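You operate a simulated robot arm through the tools that you are given. There is no shell and no other tool. Be economical: measure what you need, move in short steps, check, and stop when the job is done.

You are at the controls of a simulated two-armed robot. One attempt, no reset.

Task
On the small table at the end of the bays, fold the striped cloth in half, so that its two long edges meet.
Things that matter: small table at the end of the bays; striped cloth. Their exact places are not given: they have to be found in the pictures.

The check looks at the end state, three seconds after you hand in, the way a careful person would. Anything else that was tipped, shoved, dropped, spilled or broken makes it a failure. Flat cloth is picked up by pressing the open fingertips on it (5 to 10 N) and closing them slowly along it; thin cloth reads only 2 to 8 mm in the jaws.

Robot
Two 7-joint arms with two-finger parallel grippers on one trunk, on a base that drives. Base frame: it is fixed to the floor where the robot stands at the start and does not move with it; the origin is under the middle of the robot, x ahead of it, y to its left, z up; the surface under the hand at the start is at about z = 0.75. Units: m, rad, N and s.
The left shoulder is at the start at [0.07, 0.134, 1.026], the right one opposite. With the tool pointing down near the work surface each hand reaches from about 0.2 to 0.66 m from the robot's upright axis, wherever it stands, measured 20 degrees to its own side. Places, roughly: small table at the end of the bays [0.5, -0.1, 0.8]. Payload 1.57 kg a hand.
Tool frame (each hand has its own): the origin (TCP) lies between the finger pads and is the grasp point; the fingertips stand 0.03 m ahead of it; z points along the fingers, y is the line along which they close. Largest opening 0.08 m; finger width 0.017, thickness 0.012; the body of the gripper, 0.04 by 0.082 m, starts 0.08 m behind the TCP.
Orientation is that of the tool frame in the base frame, as a unit quaternion [w, x, y, z]. With the fingers straight down and closing along the base's y, the tool's x points along the base's -x, its y along +y and its z along -z.

Tools
- The arms move only by the tool nudge_tool. It takes "left_plan", "right_plan" or both (then of equal length, played together; a hand with none holds still); each is a list that holds one entry, the list of rows, each a list of 6 numbers: the shift along the tool's x, y, z in units of 300 mm (1.0 is 300 mm), then the turn, a rotation vector about the tool's x, y, z in units of 45 degrees (1.0 is 45 degrees). In form: [[[x, y, z, wx, wy, wz], ...]]. A call has 1 to 12 rows; each row is the pose to reach, as a shift and turn from the pose commanded when the call began, along the tool's axes at that moment. "left_fingers" and "right_fingers" are, for a hand that has rows, the opening, from 0 (shut) to 1 (fully open), set as the call begins (left out, the last holds). A call with a number of a shift or a turn outside -1 to 1 is refused whole. Rows are played at 5 a second. More than 0.05 m and 0.15 rad between two rows, or a gripper value outside its range, and nothing of the call is played. Where a pose cannot be reached the arm comes as near as it can. A force on the tool above 40 N (or 10 N above the force at the start of the call, whichever is more), or a blocked arm, ends the call early, and 0.2 s more pass. Each finger travels about 0.153 m/s and halts on what it meets, pressing with about 23 N; the grip force reading is that of the motor and also rises with nothing between the fingers. The clock runs only during rows and for 0.2 s after the last one: add rows that repeat a pose to give the fingers time. The reply holds the time, the measured pose of the TCP, the force on the tool along the base axes, the opening and the grip force, in the units named above and with some noise, with the torque about the TCP (base axes, N m) and any sound that the robot's microphone picked up.
- Cameras (640 x 400 px; columns grow to the right, rows downward): "scene" is now at [0.1249, 0.0029, 1.2327]; the picture's right is [0.03, -1.00, 0.00], its down [-0.76, -0.02, -0.64] and it looks along [0.64, 0.02, -0.77] (base axes); focal length 258 px, centre (320, 200). "left" rides on the left gripper at [0.072, 0.007, -0.122] in its tool frame; the picture's right is [-0.09, 1.00, 0.00], its down [-0.84, -0.08, -0.54] and it looks along [-0.54, -0.05, 0.84] (tool axes); focal length 238 px, centre (320, 200). "right" rides on the right gripper at [0.072, -0.007, -0.122] in its tool frame; the picture's right is [0.09, 1.00, 0.00], its down [-0.84, 0.08, -0.54] and it looks along [-0.54, 0.05, 0.84] (tool axes); focal length 238 px, centre (320, 200).
- grab_frame(camera): a new picture of that camera. No time passes.
- slide_trunk(by): slides the trunk up (or, below 0, down) by that many m; the arms and the scene camera ride with it, the base frame stays. It gives what a move gives, with no picture.
- roll_base(legs): drives the robot by 1 to 6 legs, each [ahead, left, turn to the left] in m, m and rad, along the robot's own axes; the way and the turn of a leg run together, so that a leg with both is an arc; at most 1.5 m and 3.142 rad a leg. The arms and the cameras ride along, it lands a little off, and it stops where it bumps. It gives what a move gives.
- turn_head(pan, tilt): turns the head with the scene camera to pan (to the left, within 1.501 rad either way) and tilt (down, from -0.506 to 1.204), counted from straight ahead of the robot. It gives what a move gives.
- point_at(camera, pixels): there is no depth. For up to 12 entries [column, row, z] of the newest picture of that camera ("zoom" is the newest enlarged one), the place [x, y] in the base frame at which the ray of that pixel passes the height z, good to about 0.002 m. No time passes.
- zoom(camera, box): a new picture of the part [left, top, right, bottom] of that camera's present view, enlarged. No time passes.
- close_job(): hands the job in; it is judged then, once.

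Work in short steps. Measure before you move; look again where a grasp or a placing could have gone wrong, and mend it. You have 80 turns and 78 pictures in all, those below and enlarged ones among them. Open the grippers and draw the arms clear of the work before you hand the job in, unless the task says otherwise; then end with one line.

The tools are called after "Request:" by a JSON object that holds its "name" and its "arguments". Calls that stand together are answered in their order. nudge_tool: Moves the arms, as the interface text tells. Its arguments: {"type":"object","properties":{"left_plan":{"type":"array","items":{"type":"array","items":{"type":"array","items":{"type":"number"}}}},"left_fingers":{"type":"number"},"right_plan":{"type":"array","items":{"type":"array","items":{"type":"array","items":{"type":"number"}}}},"right_fingers":{"type":"number"}},"required":[]} The other tools are called the same way: slide_trunk (by) slides the trunk up or down; roll_base (legs) drives the base; turn_head (pan, tilt) turns the head that bears the scene camera; grab_frame (camera) takes a picture; point_at (camera, pixels) gives the place at which the rays of pixels pass given heights; zoom (camera, box) takes an enlarged picture of a part of a camera's view; close_job () hands the job in.

At the start:

```text
clock: 0.0
left_tcp_pos: [0.3646, 0.1379, 0.9607]
left_tool_rot: [0.0, 0.001, 1.0, 0.0]
left_ft_force: [-0.4, -0.4, 0.0]
left_torque: [-0.04, 0.0, 0.01]
left_grip_width: 0.08
left_gripper_force: 0.0
right_tcp_pos: [0.4367, -0.209, 0.8914]
right_tool_rot: [0.001, 0.0, 1.0, 0.0]
right_ft_force: [-0.4, 0.5, -0.2]
right_torque: [-0.02, -0.04, 0.01]
right_grip_width: 0.0799
right_gripper_force: 0.0
trunk travel left (down, up): [-0.6, 0.34]
robot x, y, heading: [0.0028, -0.001, 0.001]
head pan, tilt: [0.03, 0.871]
```

scene: 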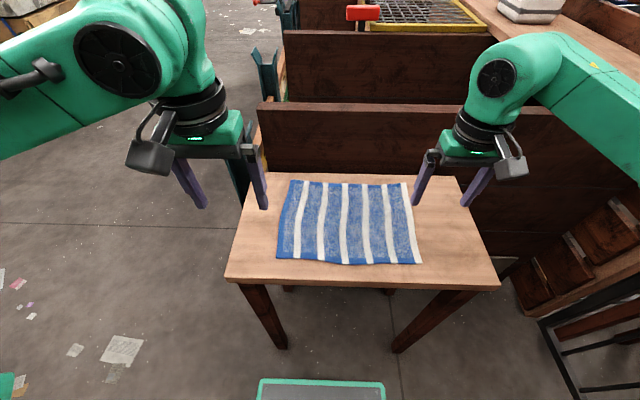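
right: 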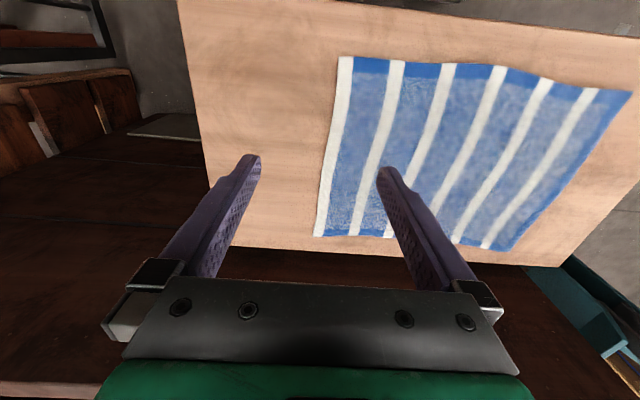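
left: 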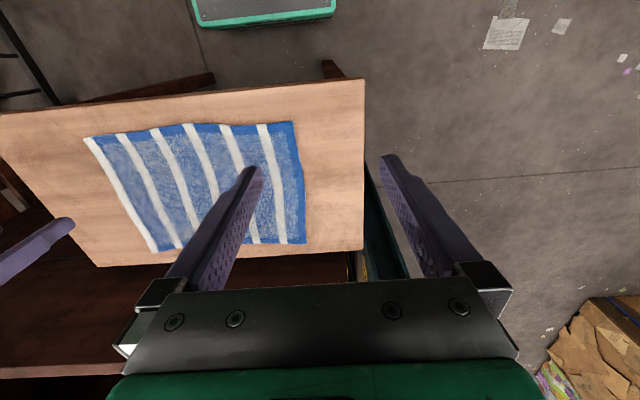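

The cloth lies with corners near (290,181), (405,183), (421,263), (279,259) in the scene view. I measure them at z=0.75 and zoom in.

Request:
{"name": "zoom", "arguments": {"camera": "scene", "box": [220, 150, 500, 325]}}

Request:
{"name": "point_at", "arguments": {"camera": "scene", "pixels": [[290, 181, 0.75], [405, 183, 0.75], [421, 263, 0.75], [279, 259, 0.75], [225, 278, 0.75], [500, 283, 0.75], [258, 172, 0.75], [450, 176, 0.75]]}}

Request:
{"name": "point_at", "arguments": {"camera": "right", "pixels": [[341, 57, 0.75], [632, 92, 0.75], [496, 250, 0.75], [316, 236, 0.75]]}}

Request:
{"name": "point_at", "arguments": {"camera": "left", "pixels": [[85, 138, 0.75], [294, 122, 0.75], [305, 243, 0.75], [154, 253, 0.75]]}}

```text
2.29 times, centred on (360, 238) of scene
```

zoom: 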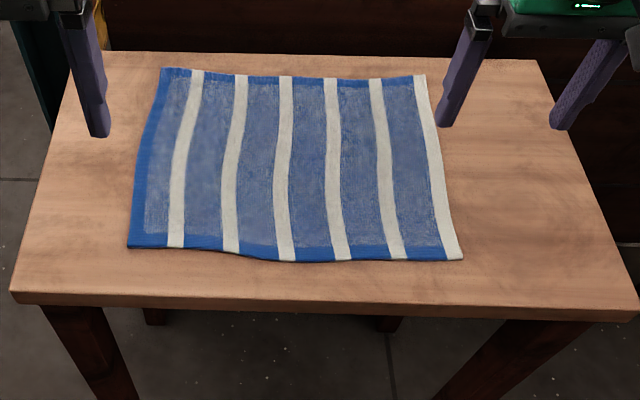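

```text
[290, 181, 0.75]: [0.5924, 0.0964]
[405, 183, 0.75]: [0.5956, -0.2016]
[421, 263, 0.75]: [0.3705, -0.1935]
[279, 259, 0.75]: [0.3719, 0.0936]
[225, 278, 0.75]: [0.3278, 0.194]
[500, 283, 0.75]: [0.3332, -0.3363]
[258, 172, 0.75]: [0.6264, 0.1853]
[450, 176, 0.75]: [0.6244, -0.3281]
```

```text
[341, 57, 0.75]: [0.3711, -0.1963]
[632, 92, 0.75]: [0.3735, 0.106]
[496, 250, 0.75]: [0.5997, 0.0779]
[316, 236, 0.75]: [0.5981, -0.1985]
```

```text
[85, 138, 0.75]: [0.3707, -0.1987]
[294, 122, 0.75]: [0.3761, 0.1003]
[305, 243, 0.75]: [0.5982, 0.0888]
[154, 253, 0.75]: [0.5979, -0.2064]
```

The table top is about z=0.75. The cloth's long edges run along y, at x≈0.371 (near) and x≈0.597 (far). Before sending the hands to the far edge, I check how tall the board behind the table is.

Request:
{"name": "turn_head", "arguments": {"pan": 0.0, "tilt": 0.6}}

Request:
{"name": "grab_frame", "arguments": {"camera": "scene"}}

```text
clock: 0.8
left_tcp_pos: [0.3641, 0.1376, 0.9606]
left_tool_rot: [0.001, -0.001, 1.0, 0.0]
left_ft_force: [0.3, -0.6, 0.6]
left_torque: [0.0, 0.0, -0.06]
left_grip_width: 0.0798
left_gripper_force: 0.1
right_tcp_pos: [0.4359, -0.209, 0.8908]
right_tool_rot: [0.0, -0.001, 1.0, 0.0]
right_ft_force: [0.3, -0.6, 0.2]
right_torque: [-0.01, 0.01, -0.01]
right_grip_width: 0.0803
right_gripper_force: 0.0
trunk travel left (down, up): [-0.6, 0.34]
robot x, y, heading: [0.0006, 0.0005, -0.002]
head pan, tilt: [0.0, 0.6]
```

```text
73 pictures are left
```

scene: 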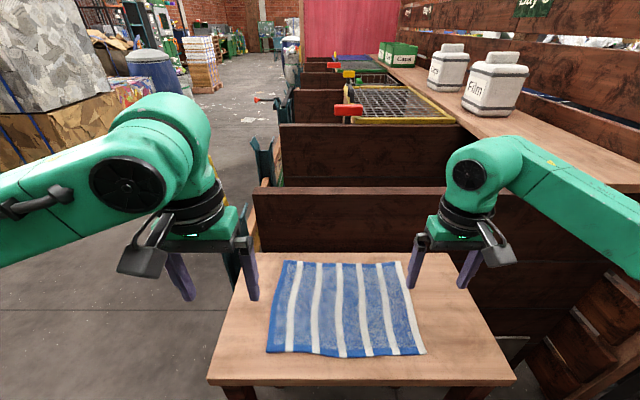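

A vertical divider stands behind the table, distance unknown. I raise the trunk 0.15 m to get its position by parallax.

Request:
{"name": "point_at", "arguments": {"camera": "scene", "pixels": [[300, 190, 0.75], [300, 190, 0.8], [300, 190, 0.85], [300, 190, 0.9], [300, 190, 0.95], [420, 195, 0.75], [420, 195, 0.9]]}}

Request:
{"name": "slide_trunk", "arguments": {"by": 0.2}}

Request:
{"name": "grab_frame", "arguments": {"camera": "scene"}}

```text
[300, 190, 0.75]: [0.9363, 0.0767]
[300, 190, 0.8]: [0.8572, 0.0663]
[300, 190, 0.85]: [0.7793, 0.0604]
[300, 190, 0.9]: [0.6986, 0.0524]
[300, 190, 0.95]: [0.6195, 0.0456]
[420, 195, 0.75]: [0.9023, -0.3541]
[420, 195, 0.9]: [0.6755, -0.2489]
```

```text
clock: 3.0
left_tcp_pos: [0.3649, 0.1387, 1.1606]
left_tool_rot: [0.001, -0.001, 1.0, 0.0]
left_ft_force: [0.8, -0.6, 0.4]
left_torque: [-0.03, 0.02, 0.01]
left_grip_width: 0.0799
left_gripper_force: 0.0
right_tcp_pos: [0.4349, -0.2083, 1.0909]
right_tool_rot: [0.0, -0.001, 1.0, -0.001]
right_ft_force: [-0.4, 1.0, 0.2]
right_torque: [0.02, 0.0, 0.0]
right_grip_width: 0.0799
right_gripper_force: 0.0
trunk travel left (down, up): [-0.8, 0.14]
robot x, y, heading: [0.0006, -0.0002, 0.001]
head pan, tilt: [0.0, 0.6]
```

```text
72 pictures are left
```

scene: 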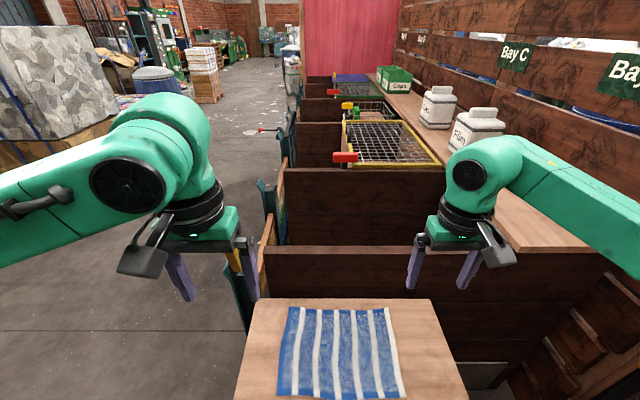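

Request:
{"name": "point_at", "arguments": {"camera": "scene", "pixels": [[300, 248, 0.75], [300, 248, 0.8], [300, 248, 0.85], [300, 248, 0.9], [300, 248, 0.95], [300, 299, 0.75]]}}

```text
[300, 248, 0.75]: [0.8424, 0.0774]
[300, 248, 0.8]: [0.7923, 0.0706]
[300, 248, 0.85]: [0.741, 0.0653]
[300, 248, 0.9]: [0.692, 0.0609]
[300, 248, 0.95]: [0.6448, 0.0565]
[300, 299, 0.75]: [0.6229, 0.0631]
```

The divider is at x≈0.68 with its top at z≈0.91, so a hand at x≈0.595 clears it. I lower the trunk back and tilt the head down.

Request:
{"name": "slide_trunk", "arguments": {"by": -0.2}}

Request:
{"name": "turn_head", "arguments": {"pan": 0.0, "tilt": 0.87}}

```text
clock: 5.1
left_tcp_pos: [0.3664, 0.1379, 0.96]
left_tool_rot: [0.0, 0.0, 1.0, 0.0]
left_ft_force: [0.2, 0.0, 0.1]
left_torque: [-0.02, -0.03, -0.02]
left_grip_width: 0.0801
left_gripper_force: 0.1
right_tcp_pos: [0.4356, -0.2079, 0.891]
right_tool_rot: [0.0, 0.0, 1.0, 0.0]
right_ft_force: [-0.2, 0.6, 0.2]
right_torque: [0.02, -0.01, -0.01]
right_grip_width: 0.08
right_gripper_force: 0.1
trunk travel left (down, up): [-0.6, 0.34]
robot x, y, heading: [-0.0011, -0.0024, -0.002]
head pan, tilt: [0.0, 0.6]
```

```text
clock: 5.9
left_tcp_pos: [0.3638, 0.1382, 0.9613]
left_tool_rot: [0.0, 0.0, 1.0, 0.0]
left_ft_force: [0.2, 0.2, 0.7]
left_torque: [0.0, -0.05, -0.01]
left_grip_width: 0.0801
left_gripper_force: 0.0
right_tcp_pos: [0.4352, -0.2079, 0.8917]
right_tool_rot: [0.0, -0.001, 1.0, 0.0]
right_ft_force: [0.1, 0.2, 0.2]
right_torque: [-0.01, 0.01, 0.02]
right_grip_width: 0.0801
right_gripper_force: 0.1
trunk travel left (down, up): [-0.6, 0.34]
robot x, y, heading: [0.0018, -0.0027, 0.001]
head pan, tilt: [0.0, 0.869]
```

Moving both hands to hover at about z=0.84 over the cloth's far corners, fingers opened to 32 mm.

Request:
{"name": "nudge_tool", "arguments": {"left_plan": [[[-0.095, -0.033, 0.05, 0, 0, 0], [-0.19, -0.067, 0.101, 0, 0, 0], [-0.284, -0.1, 0.151, 0, 0, 0], [-0.379, -0.133, 0.202, 0, 0, 0], [-0.474, -0.167, 0.252, 0, 0, 0], [-0.569, -0.2, 0.303, 0, 0, 0], [-0.663, -0.234, 0.353, 0, 0, 0], [-0.758, -0.267, 0.404, 0, 0, 0]]], "right_plan": [[[-0.065, 0.016, 0.021, 0, 0, 0], [-0.13, 0.032, 0.043, 0, 0, 0], [-0.196, 0.048, 0.064, 0, 0, 0], [-0.261, 0.063, 0.086, 0, 0, 0], [-0.326, 0.079, 0.107, 0, 0, 0], [-0.391, 0.095, 0.129, 0, 0, 0], [-0.457, 0.111, 0.15, 0, 0, 0], [-0.522, 0.127, 0.172, 0, 0, 0]]], "left_fingers": 0.4, "right_fingers": 0.4}}

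Request:
{"name": "grab_frame", "arguments": {"camera": "left"}}

Request:
{"name": "grab_frame", "arguments": {"camera": "right"}}

Request:
{"name": "grab_frame", "arguments": {"camera": "scene"}}

```text
clock: 7.7
left_tcp_pos: [0.5962, 0.0582, 0.8384]
left_tool_rot: [0.0, 0.002, 1.0, 0.0]
left_ft_force: [0.7, -0.3, -0.2]
left_torque: [0.01, 0.04, 0.0]
left_grip_width: 0.032
left_gripper_force: 0.1
right_tcp_pos: [0.592, -0.17, 0.8391]
right_tool_rot: [-0.001, 0.0, 1.0, -0.001]
right_ft_force: [0.0, 0.1, 0.8]
right_torque: [-0.01, 0.01, -0.01]
right_grip_width: 0.0318
right_gripper_force: 0.1
trunk travel left (down, up): [-0.6, 0.34]
robot x, y, heading: [-0.0013, -0.0006, -0.005]
head pan, tilt: [0.0, 0.869]
```

```text
71 pictures are left
```

left: 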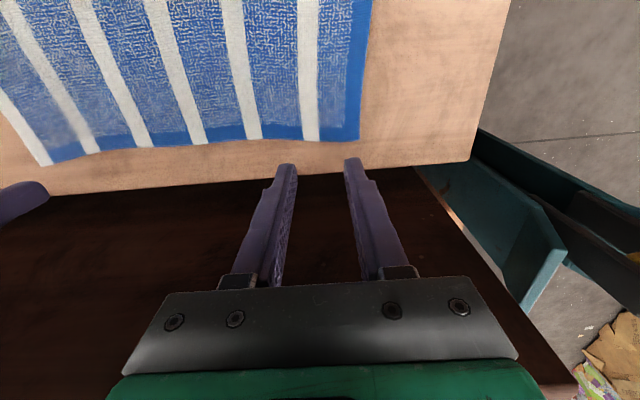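

```text
70 pictures are left
```

right: 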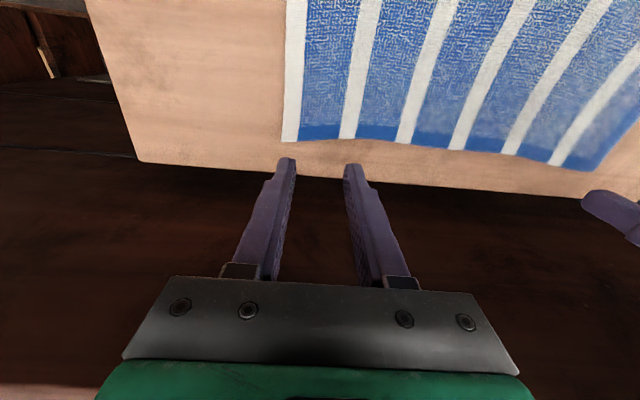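

```text
69 pictures are left
```

scene: 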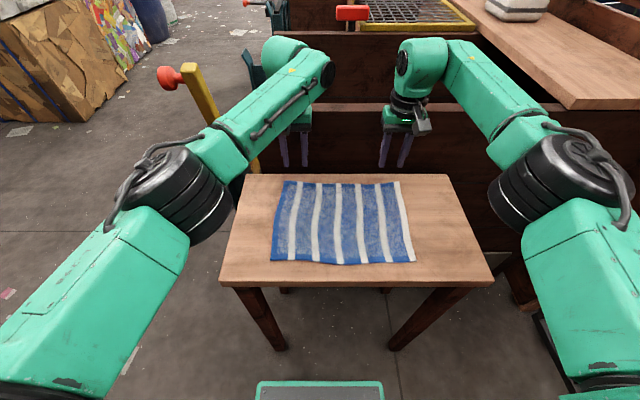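

Left view shows the cloth's far-left corner at about (359,139) and right view the far-right corner at about (282,141). I measure those and neighbouring edge points.

Request:
{"name": "point_at", "arguments": {"camera": "left", "pixels": [[359, 139, 0.752], [310, 140, 0.752], [250, 138, 0.752], [371, 0, 0.752], [41, 164, 0.752], [430, 168, 0.75]]}}

Request:
{"name": "point_at", "arguments": {"camera": "right", "pixels": [[282, 141, 0.752], [320, 139, 0.752], [360, 138, 0.752], [287, 0, 0.752], [140, 160, 0.75]]}}

Request:
{"name": "point_at", "arguments": {"camera": "scene", "pixels": [[285, 181, 0.752], [398, 182, 0.752], [415, 262, 0.752], [271, 260, 0.752]]}}

```text
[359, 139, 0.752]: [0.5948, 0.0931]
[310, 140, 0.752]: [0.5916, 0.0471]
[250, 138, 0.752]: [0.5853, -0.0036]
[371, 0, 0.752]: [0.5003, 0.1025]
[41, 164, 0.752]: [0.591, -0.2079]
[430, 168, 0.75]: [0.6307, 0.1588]
```

```text
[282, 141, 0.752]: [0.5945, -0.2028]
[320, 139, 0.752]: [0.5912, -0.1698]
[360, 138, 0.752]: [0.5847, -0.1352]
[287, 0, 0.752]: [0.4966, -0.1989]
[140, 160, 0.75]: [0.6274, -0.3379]
```

```text
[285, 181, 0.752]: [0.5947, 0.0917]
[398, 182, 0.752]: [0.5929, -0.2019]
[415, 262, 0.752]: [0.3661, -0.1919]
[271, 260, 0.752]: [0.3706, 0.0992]
```

Far edge is at x≈0.592 near the grips. I descend to just above the cloth (tip clearance about 3 mm), trimming x and y slightly.

Request:
{"name": "nudge_tool", "arguments": {"left_plan": [[[0.013, 0.013, 0.06, 0, 0, 0], [0.013, 0.013, 0.12, 0, 0, 0], [0.013, 0.013, 0.177, 0, 0, 0], [0.013, 0.013, 0.177, 0, 0, 0]]], "right_plan": [[[0.01, -0.007, 0.06, 0, 0, 0], [0.01, -0.007, 0.12, 0, 0, 0], [0.01, -0.007, 0.177, 0, 0, 0], [0.01, -0.007, 0.177, 0, 0, 0]]]}}

Request:
{"name": "grab_frame", "arguments": {"camera": "left"}}

Request:
{"name": "grab_frame", "arguments": {"camera": "right"}}

```text
clock: 8.7
left_tcp_pos: [0.5913, 0.0652, 0.7872]
left_tool_rot: [0.0, -0.001, 1.0, 0.0]
left_ft_force: [0.3, -0.4, 0.0]
left_torque: [0.03, -0.02, 0.01]
left_grip_width: 0.0318
left_gripper_force: 0.0
right_tcp_pos: [0.588, -0.1725, 0.7858]
right_tool_rot: [0.0, 0.0, 1.0, 0.0]
right_ft_force: [-0.8, 0.3, 0.6]
right_torque: [0.0, -0.02, 0.0]
right_grip_width: 0.0319
right_gripper_force: 0.0
trunk travel left (down, up): [-0.6, 0.34]
robot x, y, heading: [0.0007, -0.0005, -0.001]
head pan, tilt: [0.0, 0.869]
```

```text
68 pictures are left
```

left: 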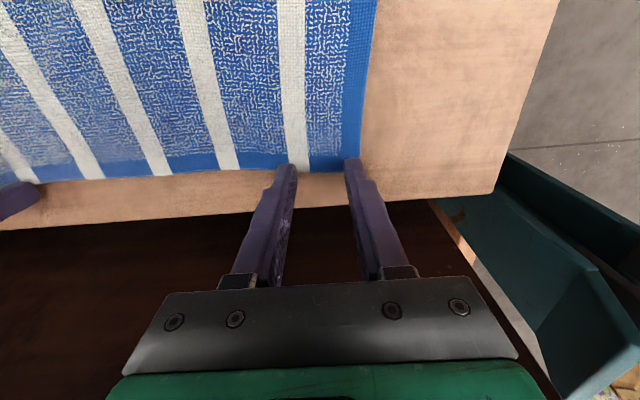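

```text
67 pictures are left
```

right: 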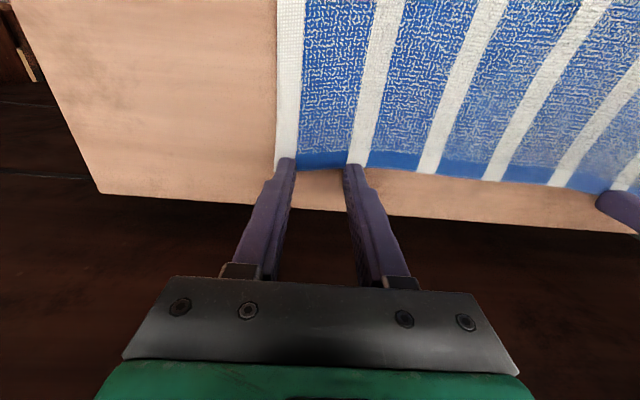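

Tips straddle the cloth at the edge, about 6 mm up; the left one is close to the side hem, so I shift it inward 3 mm, both 2 mm toward the robot, and descend 6 mm.

Request:
{"name": "nudge_tool", "arguments": {"left_plan": [[[0.007, -0.01, 0, 0, 0, 0], [0.007, -0.01, 0.01, 0, 0, 0], [0.007, -0.01, 0.016, 0, 0, 0], [0.007, -0.01, 0.021, 0, 0, 0]]], "right_plan": [[[0.007, 0, 0, 0, 0, 0], [0.007, 0, 0.008, 0, 0, 0], [0.007, 0, 0.013, 0, 0, 0], [0.007, 0, 0.018, 0, 0, 0]]]}}

```text
clock: 9.7
left_tcp_pos: [0.5858, 0.0605, 0.7829]
left_tool_rot: [0.003, 0.0, 1.0, 0.0]
left_ft_force: [5.9, 0.4, 14.8]
left_torque: [-0.06, -0.06, 0.01]
left_grip_width: 0.0319
left_gripper_force: 0.0
right_tcp_pos: [0.5862, -0.1727, 0.7833]
right_tool_rot: [0.002, -0.001, 1.0, 0.0]
right_ft_force: [1.6, -0.2, 3.4]
right_torque: [-0.03, -0.01, -0.05]
right_grip_width: 0.032
right_gripper_force: 0.1
trunk travel left (down, up): [-0.6, 0.34]
robot x, y, heading: [0.0038, 0.0017, -0.0]
head pan, tilt: [0.0, 0.869]
```

Contact: left 15 N (too much), right 3.4 N. I even them out by about 0.6 mm each.

Request:
{"name": "nudge_tool", "arguments": {"left_plan": [[[0, 0, -0.002, 0, 0, 0], [0, 0, -0.002, 0, 0, 0]]], "right_plan": [[[0, 0, 0.0015, 0, 0, 0], [0, 0, 0.0015, 0, 0, 0]]]}}

```text
clock: 10.3
left_tcp_pos: [0.5851, 0.0607, 0.7832]
left_tool_rot: [0.001, -0.001, 1.0, 0.0]
left_ft_force: [4.3, 0.8, 15.4]
left_torque: [-0.06, -0.06, 0.01]
left_grip_width: 0.0319
left_gripper_force: 0.0
right_tcp_pos: [0.5851, -0.1721, 0.7827]
right_tool_rot: [0.002, 0.001, 1.0, 0.0]
right_ft_force: [2.6, -0.6, 8.3]
right_torque: [-0.03, -0.01, 0.01]
right_grip_width: 0.0319
right_gripper_force: 0.0
trunk travel left (down, up): [-0.6, 0.34]
robot x, y, heading: [0.0049, 0.0038, 0.003]
head pan, tilt: [0.0, 0.869]
```

Right is at 8 N, good; left still 15 N, so I lift it another 1 mm.

Request:
{"name": "nudge_tool", "arguments": {"left_plan": [[[0, 0, -0.003, 0, 0, 0], [0, 0, -0.003, 0, 0, 0]]]}}

```text
clock: 10.9
left_tcp_pos: [0.5845, 0.0603, 0.7835]
left_tool_rot: [0.001, 0.001, 1.0, 0.0]
left_ft_force: [3.2, 0.4, 8.8]
left_torque: [-0.02, -0.05, 0.03]
left_grip_width: 0.032
left_gripper_force: 0.1
right_tcp_pos: [0.5868, -0.1705, 0.7844]
right_tool_rot: [0.002, 0.0, 1.0, 0.001]
right_ft_force: [3.1, -1.2, 11.9]
right_torque: [-0.06, -0.04, 0.0]
right_grip_width: 0.0317
right_gripper_force: 0.0
trunk travel left (down, up): [-0.6, 0.34]
robot x, y, heading: [-0.001, 0.0018, -0.001]
head pan, tilt: [0.0, 0.869]
```

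Both press at about 9–12 N. I begin to close, 12 mm of opening, drifting each hand slightly inward so the inner cloth is not stretched.

Request:
{"name": "nudge_tool", "arguments": {"left_plan": [[[0, -0.007, 0, 0, 0, 0], [0, -0.013, 0, 0, 0, 0]]], "right_plan": [[[0, 0.007, -0.001, 0, 0, 0], [0, 0.013, -0.001, 0, 0, 0]]], "left_fingers": 0.25, "right_fingers": 0.25}}

Request:
{"name": "grab_frame", "arguments": {"camera": "left"}}

Request:
{"name": "grab_frame", "arguments": {"camera": "right"}}

```text
clock: 11.5
left_tcp_pos: [0.5837, 0.056, 0.7837]
left_tool_rot: [0.001, 0.0, 1.0, 0.0]
left_ft_force: [-1.5, 1.5, 4.5]
left_torque: [0.04, 0.05, -0.01]
left_grip_width: 0.0199
left_gripper_force: 0.0
right_tcp_pos: [0.5863, -0.1673, 0.7832]
right_tool_rot: [0.001, 0.001, 1.0, 0.0]
right_ft_force: [-1.7, -0.7, 6.8]
right_torque: [-0.07, 0.09, -0.04]
right_grip_width: 0.0196
right_gripper_force: 0.0
trunk travel left (down, up): [-0.6, 0.34]
robot x, y, heading: [0.0003, 0.0022, 0.003]
head pan, tilt: [0.0, 0.869]
```

```text
66 pictures are left
```

left: 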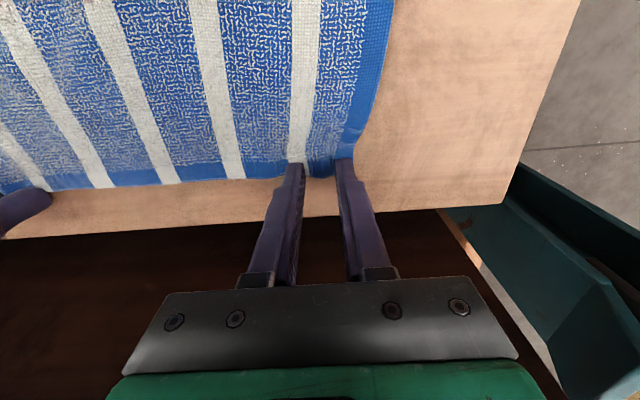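

```text
65 pictures are left
```

right: 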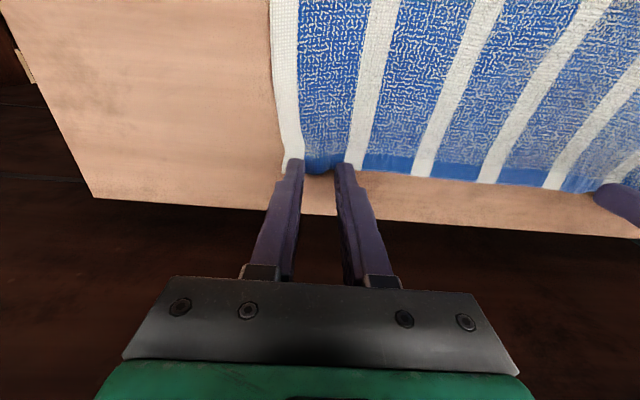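

The cloth is gathering nicely between the fingers. I continue closing to 10 mm, with the left pressed down a touch.

Request:
{"name": "nudge_tool", "arguments": {"left_plan": [[[0, -0.006, 0.001, 0, 0, 0], [0, -0.01, 0.001, 0, 0, 0]]], "right_plan": [[[0, 0.006, 0, 0, 0, 0], [0, 0.01, 0, 0, 0, 0]]], "left_fingers": 0.12, "right_fingers": 0.12}}

Request:
{"name": "nudge_tool", "arguments": {"left_plan": [[[0, -0.003, 0, 0, 0, 0], [0, -0.006, 0, 0, 0, 0], [0, -0.006, 0, 0, 0, 0]]], "right_plan": [[[0, 0.003, 0, 0, 0, 0], [0, 0.006, 0, 0, 0, 0], [0, 0.006, 0, 0, 0, 0]]], "left_fingers": 0.0, "right_fingers": 0.0}}

Request:
{"name": "grab_frame", "arguments": {"camera": "left"}}

Request:
{"name": "grab_frame", "arguments": {"camera": "right"}}

```text
clock: 12.1
left_tcp_pos: [0.5838, 0.0512, 0.7828]
left_tool_rot: [0.001, 0.0, 1.0, 0.0]
left_ft_force: [0.5, 0.8, 4.6]
left_torque: [0.02, 0.0, 0.0]
left_grip_width: 0.0097
left_gripper_force: 0.3
right_tcp_pos: [0.5851, -0.1652, 0.7818]
right_tool_rot: [0.001, 0.002, 1.0, 0.0]
right_ft_force: [0.5, -2.4, 11.7]
right_torque: [-0.09, 0.03, 0.03]
right_grip_width: 0.0102
right_gripper_force: 0.2
trunk travel left (down, up): [-0.6, 0.34]
robot x, y, heading: [0.0013, -0.0021, 0.001]
head pan, tilt: [0.0, 0.869]
```

```text
clock: 12.9
left_tcp_pos: [0.5833, 0.0492, 0.7841]
left_tool_rot: [0.001, 0.0, 1.0, 0.0]
left_ft_force: [1.1, 1.5, 6.3]
left_torque: [0.03, -0.01, 0.01]
left_grip_width: 0.0036
left_gripper_force: 23.4
right_tcp_pos: [0.5852, -0.1637, 0.7816]
right_tool_rot: [0.002, 0.001, 1.0, 0.0]
right_ft_force: [0.1, -2.1, 11.2]
right_torque: [-0.13, 0.06, 0.03]
right_grip_width: 0.004
right_gripper_force: 23.0
trunk travel left (down, up): [-0.6, 0.34]
robot x, y, heading: [-0.0009, 0.0023, -0.005]
head pan, tilt: [0.0, 0.869]
```

```text
64 pictures are left
```

left: 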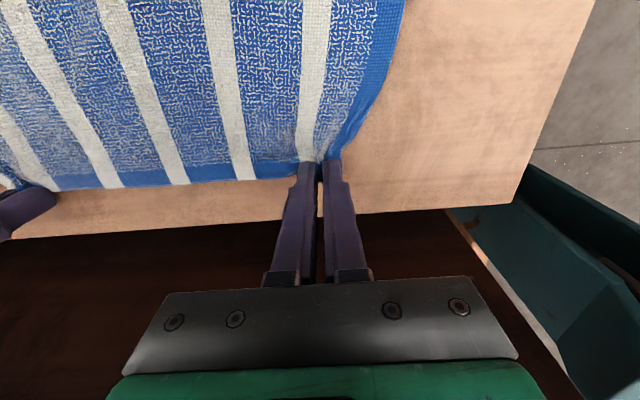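

```text
63 pictures are left
```

right: 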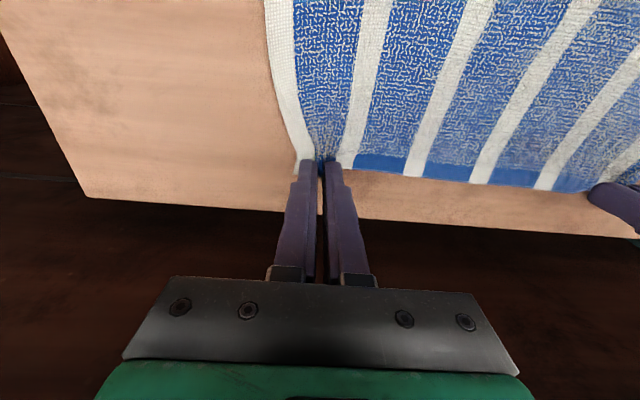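

Both hands hold cloth (3.6 and 4.0 mm). I lift 40 mm and back 15 mm to verify the grip.

Request:
{"name": "nudge_tool", "arguments": {"left_plan": [[[0, 0, -0.033, 0, 0, 0], [0.015, 0, -0.067, 0, 0, 0], [0.03, 0, -0.1, 0, 0, 0], [0.05, 0, -0.133, 0, 0, 0]]], "right_plan": [[[0, 0, -0.033, 0, 0, 0], [0.015, 0, -0.067, 0, 0, 0], [0.03, 0, -0.1, 0, 0, 0], [0.05, 0, -0.133, 0, 0, 0]]]}}

Request:
{"name": "grab_frame", "arguments": {"camera": "scene"}}

Request:
{"name": "grab_frame", "arguments": {"camera": "right"}}

Request:
{"name": "grab_frame", "arguments": {"camera": "left"}}

```text
clock: 13.9
left_tcp_pos: [0.5706, 0.0491, 0.8199]
left_tool_rot: [0.0, -0.001, 1.0, 0.0]
left_ft_force: [0.2, 0.5, -0.1]
left_torque: [0.0, -0.05, 0.06]
left_grip_width: 0.0036
left_gripper_force: 23.5
right_tcp_pos: [0.5711, -0.1629, 0.8203]
right_tool_rot: [0.0, 0.001, 1.0, 0.0]
right_ft_force: [0.7, 0.2, 0.3]
right_torque: [-0.01, 0.0, 0.02]
right_grip_width: 0.0037
right_gripper_force: 22.7
trunk travel left (down, up): [-0.6, 0.34]
robot x, y, heading: [0.0, -0.0014, -0.002]
head pan, tilt: [0.0, 0.869]
```

```text
62 pictures are left
```

scene: 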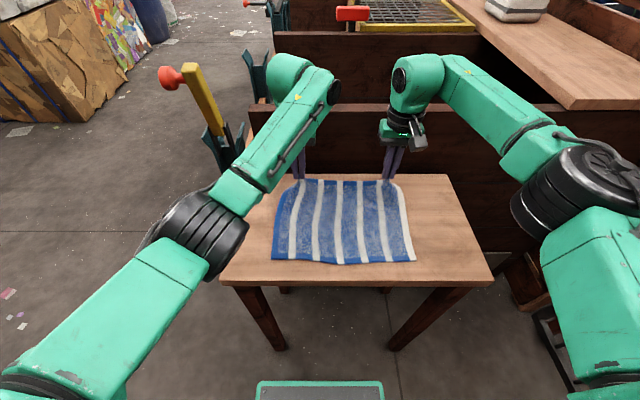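

```text
61 pictures are left
```

right: 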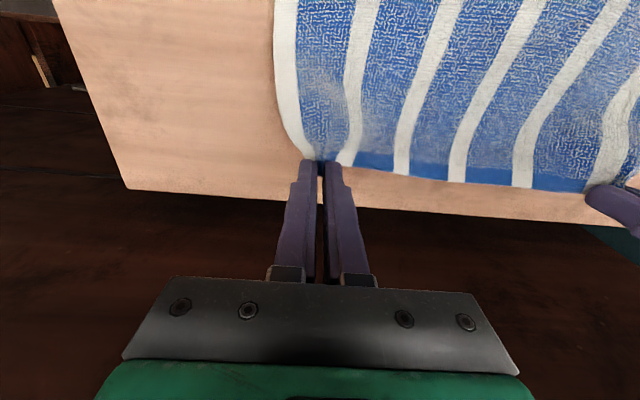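

```text
60 pictures are left
```

left: 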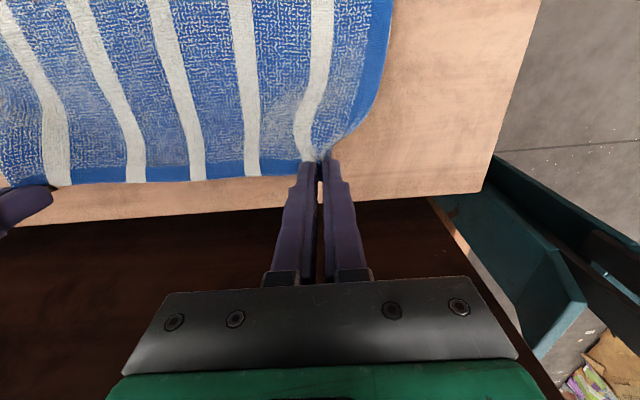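

Both corners are lifted. I carry the edge along an arc toward the near side, tilting the fingertips forward (wrist toward the robot) so the edge turns over; first half now.

Request:
{"name": "nudge_tool", "arguments": {"left_plan": [[[0.043, 0, -0.053, 0, -0.089, 0], [0.1, 0, -0.102, 0, -0.178, 0], [0.173, 0, -0.144, 0, -0.267, 0], [0.247, 0, -0.169, 0, -0.356, 0], [0.337, 0, -0.184, 0, -0.444, 0], [0.427, 0, -0.171, 0, -0.533, 0]]], "right_plan": [[[0.043, 0, -0.053, 0, -0.089, 0], [0.1, 0, -0.102, 0, -0.178, 0], [0.173, 0, -0.144, 0, -0.267, 0], [0.247, 0, -0.169, 0, -0.356, 0], [0.337, 0, -0.184, 0, -0.444, 0], [0.427, 0, -0.171, 0, -0.533, 0]]]}}

Request:
{"name": "grab_frame", "arguments": {"camera": "scene"}}

Request:
{"name": "grab_frame", "arguments": {"camera": "left"}}

```text
clock: 15.3
left_tcp_pos: [0.4449, 0.0501, 0.8721]
left_tool_rot: [0.209, -0.001, 0.978, 0.0]
left_ft_force: [0.0, 0.3, 0.0]
left_torque: [0.0, -0.02, -0.03]
left_grip_width: 0.0037
left_gripper_force: 23.1
right_tcp_pos: [0.4427, -0.1646, 0.8749]
right_tool_rot: [0.209, 0.001, 0.978, 0.0]
right_ft_force: [1.2, 0.1, -0.3]
right_torque: [-0.02, 0.0, -0.01]
right_grip_width: 0.0034
right_gripper_force: 22.7
trunk travel left (down, up): [-0.6, 0.34]
robot x, y, heading: [0.0005, 0.0018, -0.0]
head pan, tilt: [0.0, 0.869]
```

```text
59 pictures are left
```

scene: 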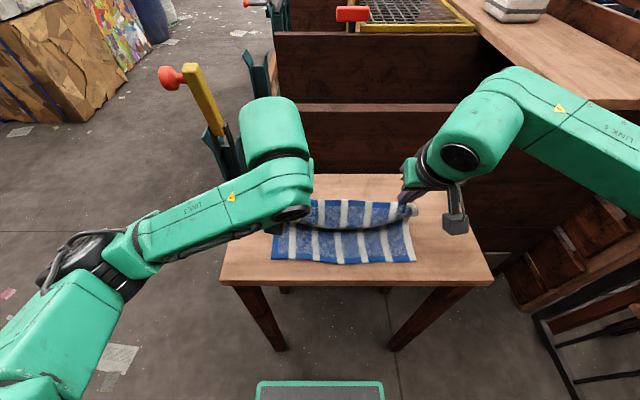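

```text
58 pictures are left
```

left: 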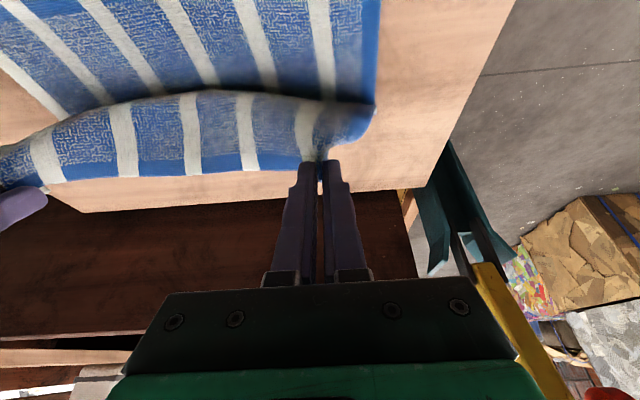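

The fold is rolling over evenly. I bring the edge down to about 2 cm above the near edge, tilting to 45°.

Request:
{"name": "nudge_tool", "arguments": {"left_plan": [[[0.103, 0, 0, 0, -0.089, 0], [0.192, 0, 0.019, 0, -0.2, 0], [0.272, 0, 0.048, 0, -0.311, 0], [0.337, 0, 0.083, 0, -0.4, 0], [0.379, 0, 0.112, 0, -0.467, 0], [0.379, 0, 0.112, 0, -0.467, 0]]], "right_plan": [[[0.103, 0, 0, 0, -0.089, 0], [0.192, 0, 0.019, 0, -0.2, 0], [0.272, 0, 0.048, 0, -0.311, 0], [0.337, 0, 0.083, 0, -0.4, 0], [0.379, 0, 0.112, 0, -0.467, 0], [0.379, 0, 0.112, 0, -0.467, 0]]]}}

Request:
{"name": "grab_frame", "arguments": {"camera": "scene"}}

Request:
{"name": "grab_frame", "arguments": {"camera": "left"}}

Request:
{"name": "grab_frame", "arguments": {"camera": "right"}}

```text
clock: 16.7
left_tcp_pos: [0.3507, 0.0518, 0.7944]
left_tool_rot: [0.382, 0.0, 0.924, 0.0]
left_ft_force: [0.1, -0.3, -0.1]
left_torque: [0.01, -0.04, -0.05]
left_grip_width: 0.0034
left_gripper_force: 23.3
right_tcp_pos: [0.3802, -0.1537, 0.8316]
right_tool_rot: [0.316, -0.01, 0.949, 0.009]
right_ft_force: [-0.4, 0.4, -0.3]
right_torque: [0.0, 0.04, -0.01]
right_grip_width: 0.0032
right_gripper_force: 23.3
right hand out of reach, approached as far as the arm can: row 3, 4, 5, 6
trunk travel left (down, up): [-0.6, 0.34]
robot x, y, heading: [-0.0008, 0.0011, -0.004]
head pan, tilt: [0.0, 0.869]
```

```text
57 pictures are left
```

scene: 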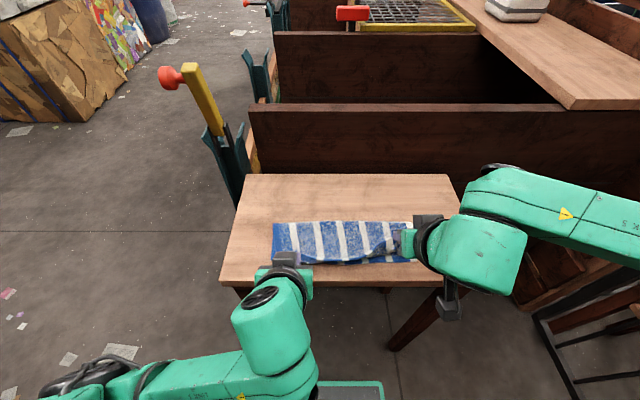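

```text
56 pictures are left
```

left: 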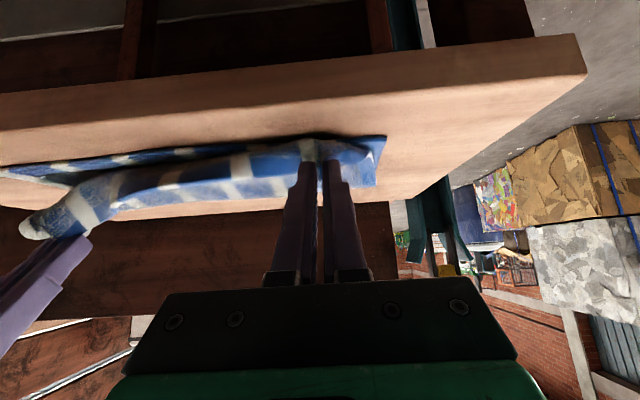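

```text
55 pictures are left
```

right: 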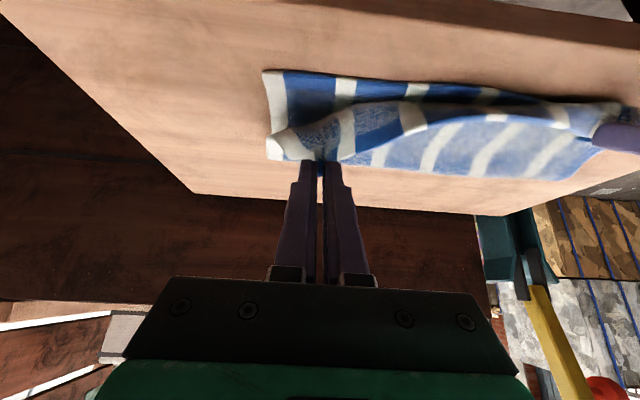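

The left hand is in place, but the right could not hold that tilt and stopped at x=0.380, z=0.832. I take tilt off the right hand (to about 20°) so it can reach its spot.

Request:
{"name": "nudge_tool", "arguments": {"right_plan": [[[-0.012, 0, 0.004, 0, 0.139, 0], [-0.025, 0, 0.008, 0, 0.278, 0], [-0.037, 0, 0.012, 0, 0.417, 0], [-0.049, 0, 0.016, 0, 0.556, 0], [-0.049, 0, 0.016, 0, 0.556, 0]]]}}

Request:
{"name": "grab_frame", "arguments": {"camera": "right"}}

```text
clock: 17.9
left_tcp_pos: [0.3509, 0.0508, 0.7937]
left_tool_rot: [0.382, 0.0, 0.924, 0.0]
left_ft_force: [-0.3, 0.7, -0.4]
left_torque: [0.0, 0.0, 0.0]
left_grip_width: 0.0037
left_gripper_force: 22.6
right_tcp_pos: [0.3953, -0.1543, 0.8349]
right_tool_rot: [0.103, -0.012, 0.995, 0.007]
right_ft_force: [-0.1, -0.2, -0.5]
right_torque: [0.01, -0.03, -0.01]
right_grip_width: 0.0033
right_gripper_force: 23.0
trunk travel left (down, up): [-0.6, 0.34]
robot x, y, heading: [0.0008, 0.0006, -0.0]
head pan, tilt: [0.0, 0.869]
```

```text
54 pictures are left
```

right: 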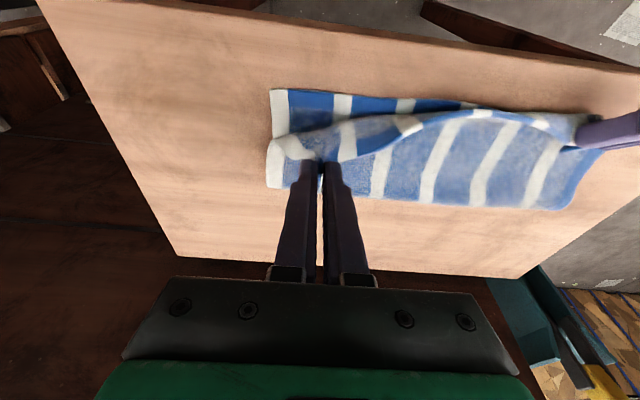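

The right hand is now near-vertical at (0.395, -0.154, 0.835). I move it to match the left's place above the near edge.

Request:
{"name": "nudge_tool", "arguments": {"right_plan": [[[0.033, -0.011, 0.03, 0, 0, 0], [0.066, -0.022, 0.06, 0, 0, 0], [0.099, -0.033, 0.09, 0, 0, 0], [0.099, -0.033, 0.09, 0, 0, 0]]]}}

Request:
{"name": "grab_frame", "arguments": {"camera": "right"}}

Request:
{"name": "grab_frame", "arguments": {"camera": "scene"}}

```text
clock: 18.9
left_tcp_pos: [0.352, 0.0509, 0.7956]
left_tool_rot: [0.382, -0.001, 0.924, 0.0]
left_ft_force: [-0.6, 0.2, -0.3]
left_torque: [-0.03, -0.01, 0.0]
left_grip_width: 0.0034
left_gripper_force: 23.2
right_tcp_pos: [0.3731, -0.1663, 0.8006]
right_tool_rot: [0.104, -0.012, 0.995, 0.006]
right_ft_force: [0.8, -0.5, 0.5]
right_torque: [0.03, 0.0, 0.0]
right_grip_width: 0.0034
right_gripper_force: 22.9
trunk travel left (down, up): [-0.6, 0.34]
robot x, y, heading: [0.0024, 0.0007, -0.003]
head pan, tilt: [0.0, 0.869]
```

```text
53 pictures are left
```

right: 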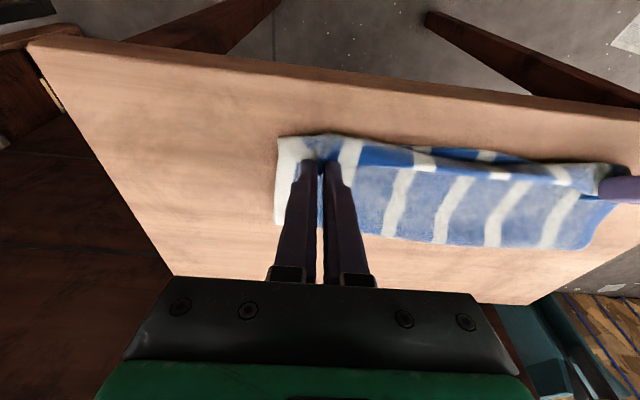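

```text
52 pictures are left
```

scene: 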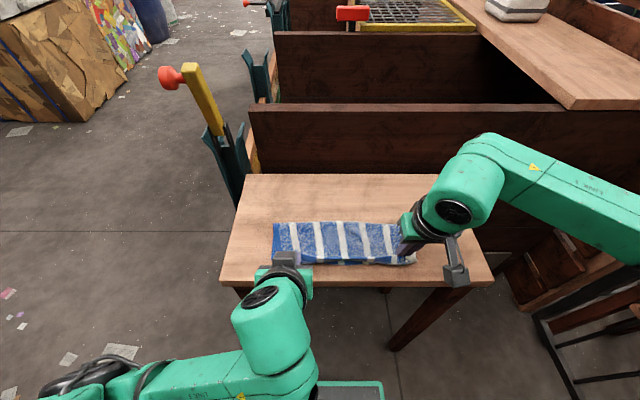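

Zooming to judge where the carried edge sits relative to the near edge.

Request:
{"name": "zoom", "arguments": {"camera": "right", "box": [250, 100, 640, 280]}}

Request:
{"name": "zoom", "arguments": {"camera": "scene", "box": [230, 190, 450, 300]}}

Request:
{"name": "zoom", "arguments": {"camera": "left", "box": [0, 90, 420, 260]}}

```text
1.64 times, centred on (445, 190) of right
```

zoom: 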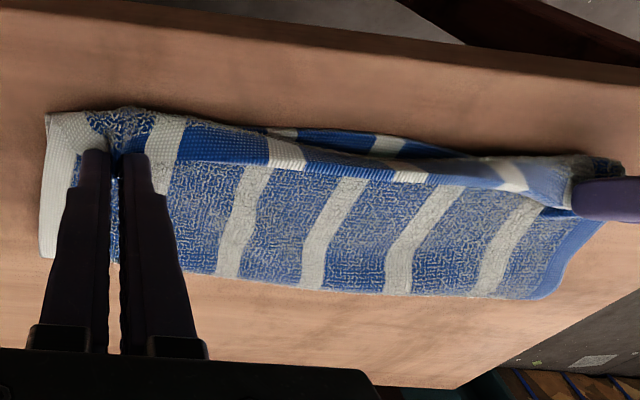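

```text
2.91 times, centred on (340, 245) of scene
```

zoom: 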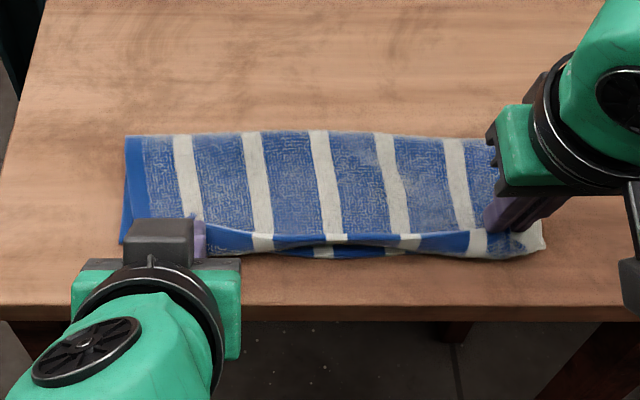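

```text
1.52 times, centred on (210, 175) of left
```

zoom: 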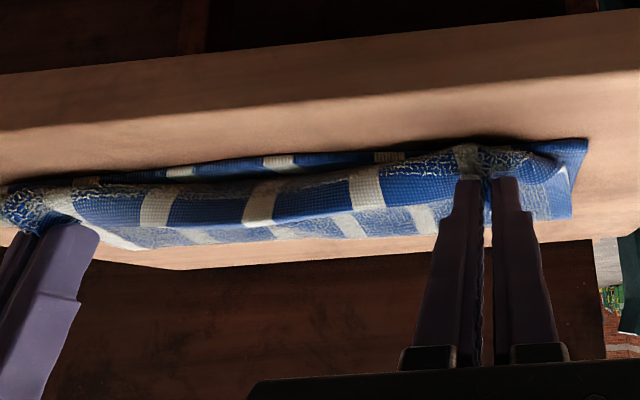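

The top edge hangs just above and slightly short of the near edge, evenly on both sides. I lower it to the near edge with a few mm extra toward the robot and a slight spread.

Request:
{"name": "nudge_tool", "arguments": {"left_plan": [[[0.02, 0.007, 0.013, 0, 0, 0], [0.03, 0.013, 0.019, 0, 0, 0], [0.04, 0.013, 0.026, 0, 0, 0], [0.04, 0.013, 0.026, 0, 0, 0]]], "right_plan": [[[0.015, -0.007, 0.024, 0, 0, 0], [0.023, -0.013, 0.036, 0, 0, 0], [0.031, -0.013, 0.048, 0, 0, 0], [0.031, -0.013, 0.048, 0, 0, 0]]]}}

Request:
{"name": "zoom", "arguments": {"camera": "right", "box": [250, 80, 640, 280]}}

Request:
{"name": "zoom", "arguments": {"camera": "scene", "box": [230, 190, 450, 300]}}

Request:
{"name": "zoom", "arguments": {"camera": "left", "box": [0, 90, 420, 260]}}

```text
clock: 19.9
left_tcp_pos: [0.3472, 0.0557, 0.7827]
left_tool_rot: [0.385, -0.001, 0.923, -0.001]
left_ft_force: [2.0, -3.0, 8.0]
left_torque: [-0.09, -0.19, -0.04]
left_grip_width: 0.0039
left_gripper_force: 22.9
right_tcp_pos: [0.3683, -0.169, 0.7872]
right_tool_rot: [0.108, -0.012, 0.994, 0.006]
right_ft_force: [8.7, 3.6, 29.5]
right_torque: [0.1, -0.25, -0.03]
right_grip_width: 0.0035
right_gripper_force: 22.9
trunk travel left (down, up): [-0.6, 0.34]
robot x, y, heading: [0.0024, 0.0023, -0.001]
head pan, tilt: [0.0, 0.869]
```

```text
1.64 times, centred on (445, 180) of right
```

zoom: 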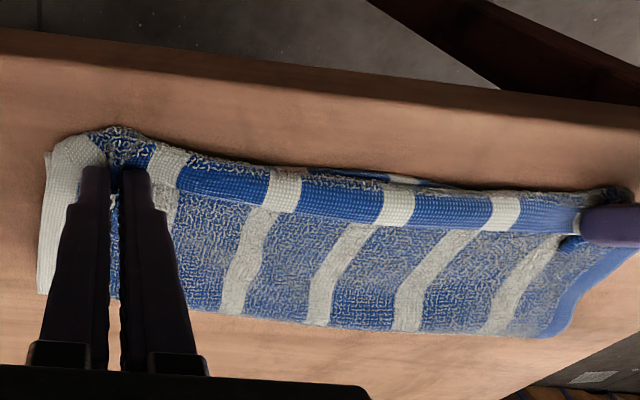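

```text
2.91 times, centred on (340, 245) of scene
```

zoom: 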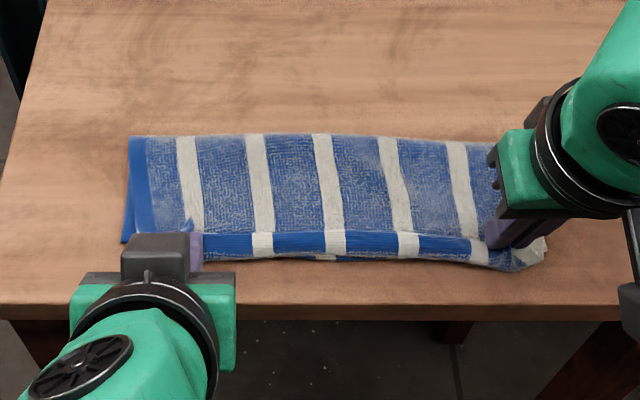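

```text
1.52 times, centred on (210, 175) of left
```

zoom: 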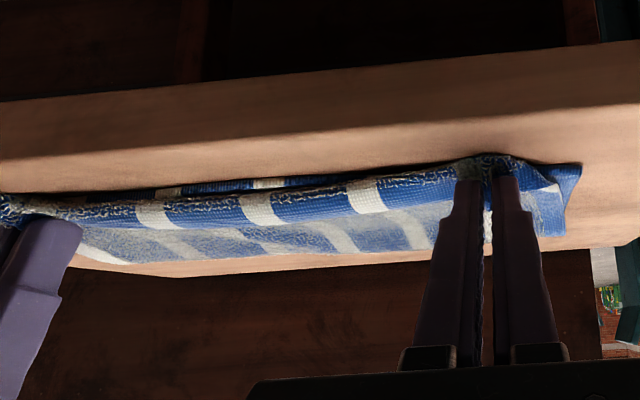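

The edge is at the near edge, with the gripped hem still pointing up/inwards. Right presses 29 N, so I ease it up 1 mm and open both fingers slowly to 25 mm.

Request:
{"name": "nudge_tool", "arguments": {"right_plan": [[[0, 0, -0.004, 0, 0, 0], [0, 0, -0.005, 0, 0, 0]]]}}

Request:
{"name": "nudge_tool", "arguments": {"left_plan": [[[0, 0.007, 0, 0, 0, 0], [0, 0.013, 0, 0, 0, 0]]], "right_plan": [[[0, -0.007, 0, 0, 0, 0], [0, -0.013, 0, 0, 0, 0]]], "left_fingers": 0.15, "right_fingers": 0.15}}

Request:
{"name": "nudge_tool", "arguments": {"left_plan": [[[0, 0.007, 0, 0, 0, 0], [0, 0.013, 0, 0, 0, 0]]], "right_plan": [[[0, -0.007, 0, 0, 0, 0], [0, -0.013, 0, 0, 0, 0]]], "left_fingers": 0.35, "right_fingers": 0.35}}

Request:
{"name": "zoom", "arguments": {"camera": "right", "box": [250, 80, 640, 280]}}

Request:
{"name": "zoom", "arguments": {"camera": "left", "box": [0, 90, 420, 260]}}

```text
clock: 20.5
left_tcp_pos: [0.3483, 0.0551, 0.7835]
left_tool_rot: [0.385, -0.001, 0.923, 0.0]
left_ft_force: [2.2, -0.6, 11.8]
left_torque: [-0.02, -0.2, -0.01]
left_grip_width: 0.0035
left_gripper_force: 23.4
right_tcp_pos: [0.3668, -0.1681, 0.7867]
right_tool_rot: [0.106, -0.011, 0.994, 0.006]
right_ft_force: [7.1, 1.7, 25.1]
right_torque: [0.0, -0.26, -0.03]
right_grip_width: 0.0038
right_gripper_force: 22.7
trunk travel left (down, up): [-0.6, 0.34]
robot x, y, heading: [-0.0013, -0.0015, -0.001]
head pan, tilt: [0.0, 0.869]
```

```text
clock: 21.1
left_tcp_pos: [0.3468, 0.0589, 0.7815]
left_tool_rot: [0.384, 0.0, 0.924, -0.001]
left_ft_force: [-0.9, -1.7, 5.8]
left_torque: [-0.08, -0.07, -0.04]
left_grip_width: 0.0118
left_gripper_force: 0.1
right_tcp_pos: [0.3649, -0.171, 0.7885]
right_tool_rot: [0.104, -0.013, 0.995, 0.005]
right_ft_force: [-0.4, 7.2, 17.7]
right_torque: [0.25, 0.05, -0.03]
right_grip_width: 0.0069
right_gripper_force: 0.0
trunk travel left (down, up): [-0.6, 0.34]
robot x, y, heading: [-0.0003, 0.0003, 0.003]
head pan, tilt: [0.0, 0.869]
```

```text
clock: 21.7
left_tcp_pos: [0.3478, 0.0632, 0.7815]
left_tool_rot: [0.384, -0.001, 0.923, 0.001]
left_ft_force: [-0.1, 0.5, 4.0]
left_torque: [-0.04, -0.06, -0.02]
left_grip_width: 0.0272
left_gripper_force: 0.1
right_tcp_pos: [0.3659, -0.1764, 0.7873]
right_tool_rot: [0.105, -0.012, 0.994, 0.005]
right_ft_force: [-2.1, 4.6, 17.2]
right_torque: [0.08, 0.06, 0.02]
right_grip_width: 0.0199
right_gripper_force: 0.1
trunk travel left (down, up): [-0.6, 0.34]
robot x, y, heading: [0.0015, 0.0025, -0.0]
head pan, tilt: [0.0, 0.869]
```

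```text
1.64 times, centred on (445, 180) of right
```

zoom: 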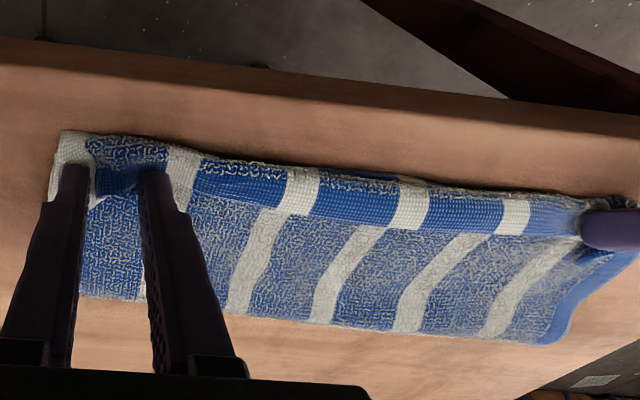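

```text
1.52 times, centred on (210, 175) of left
```

zoom: 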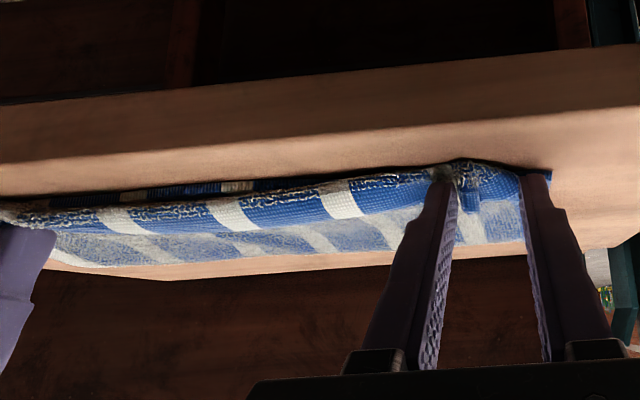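

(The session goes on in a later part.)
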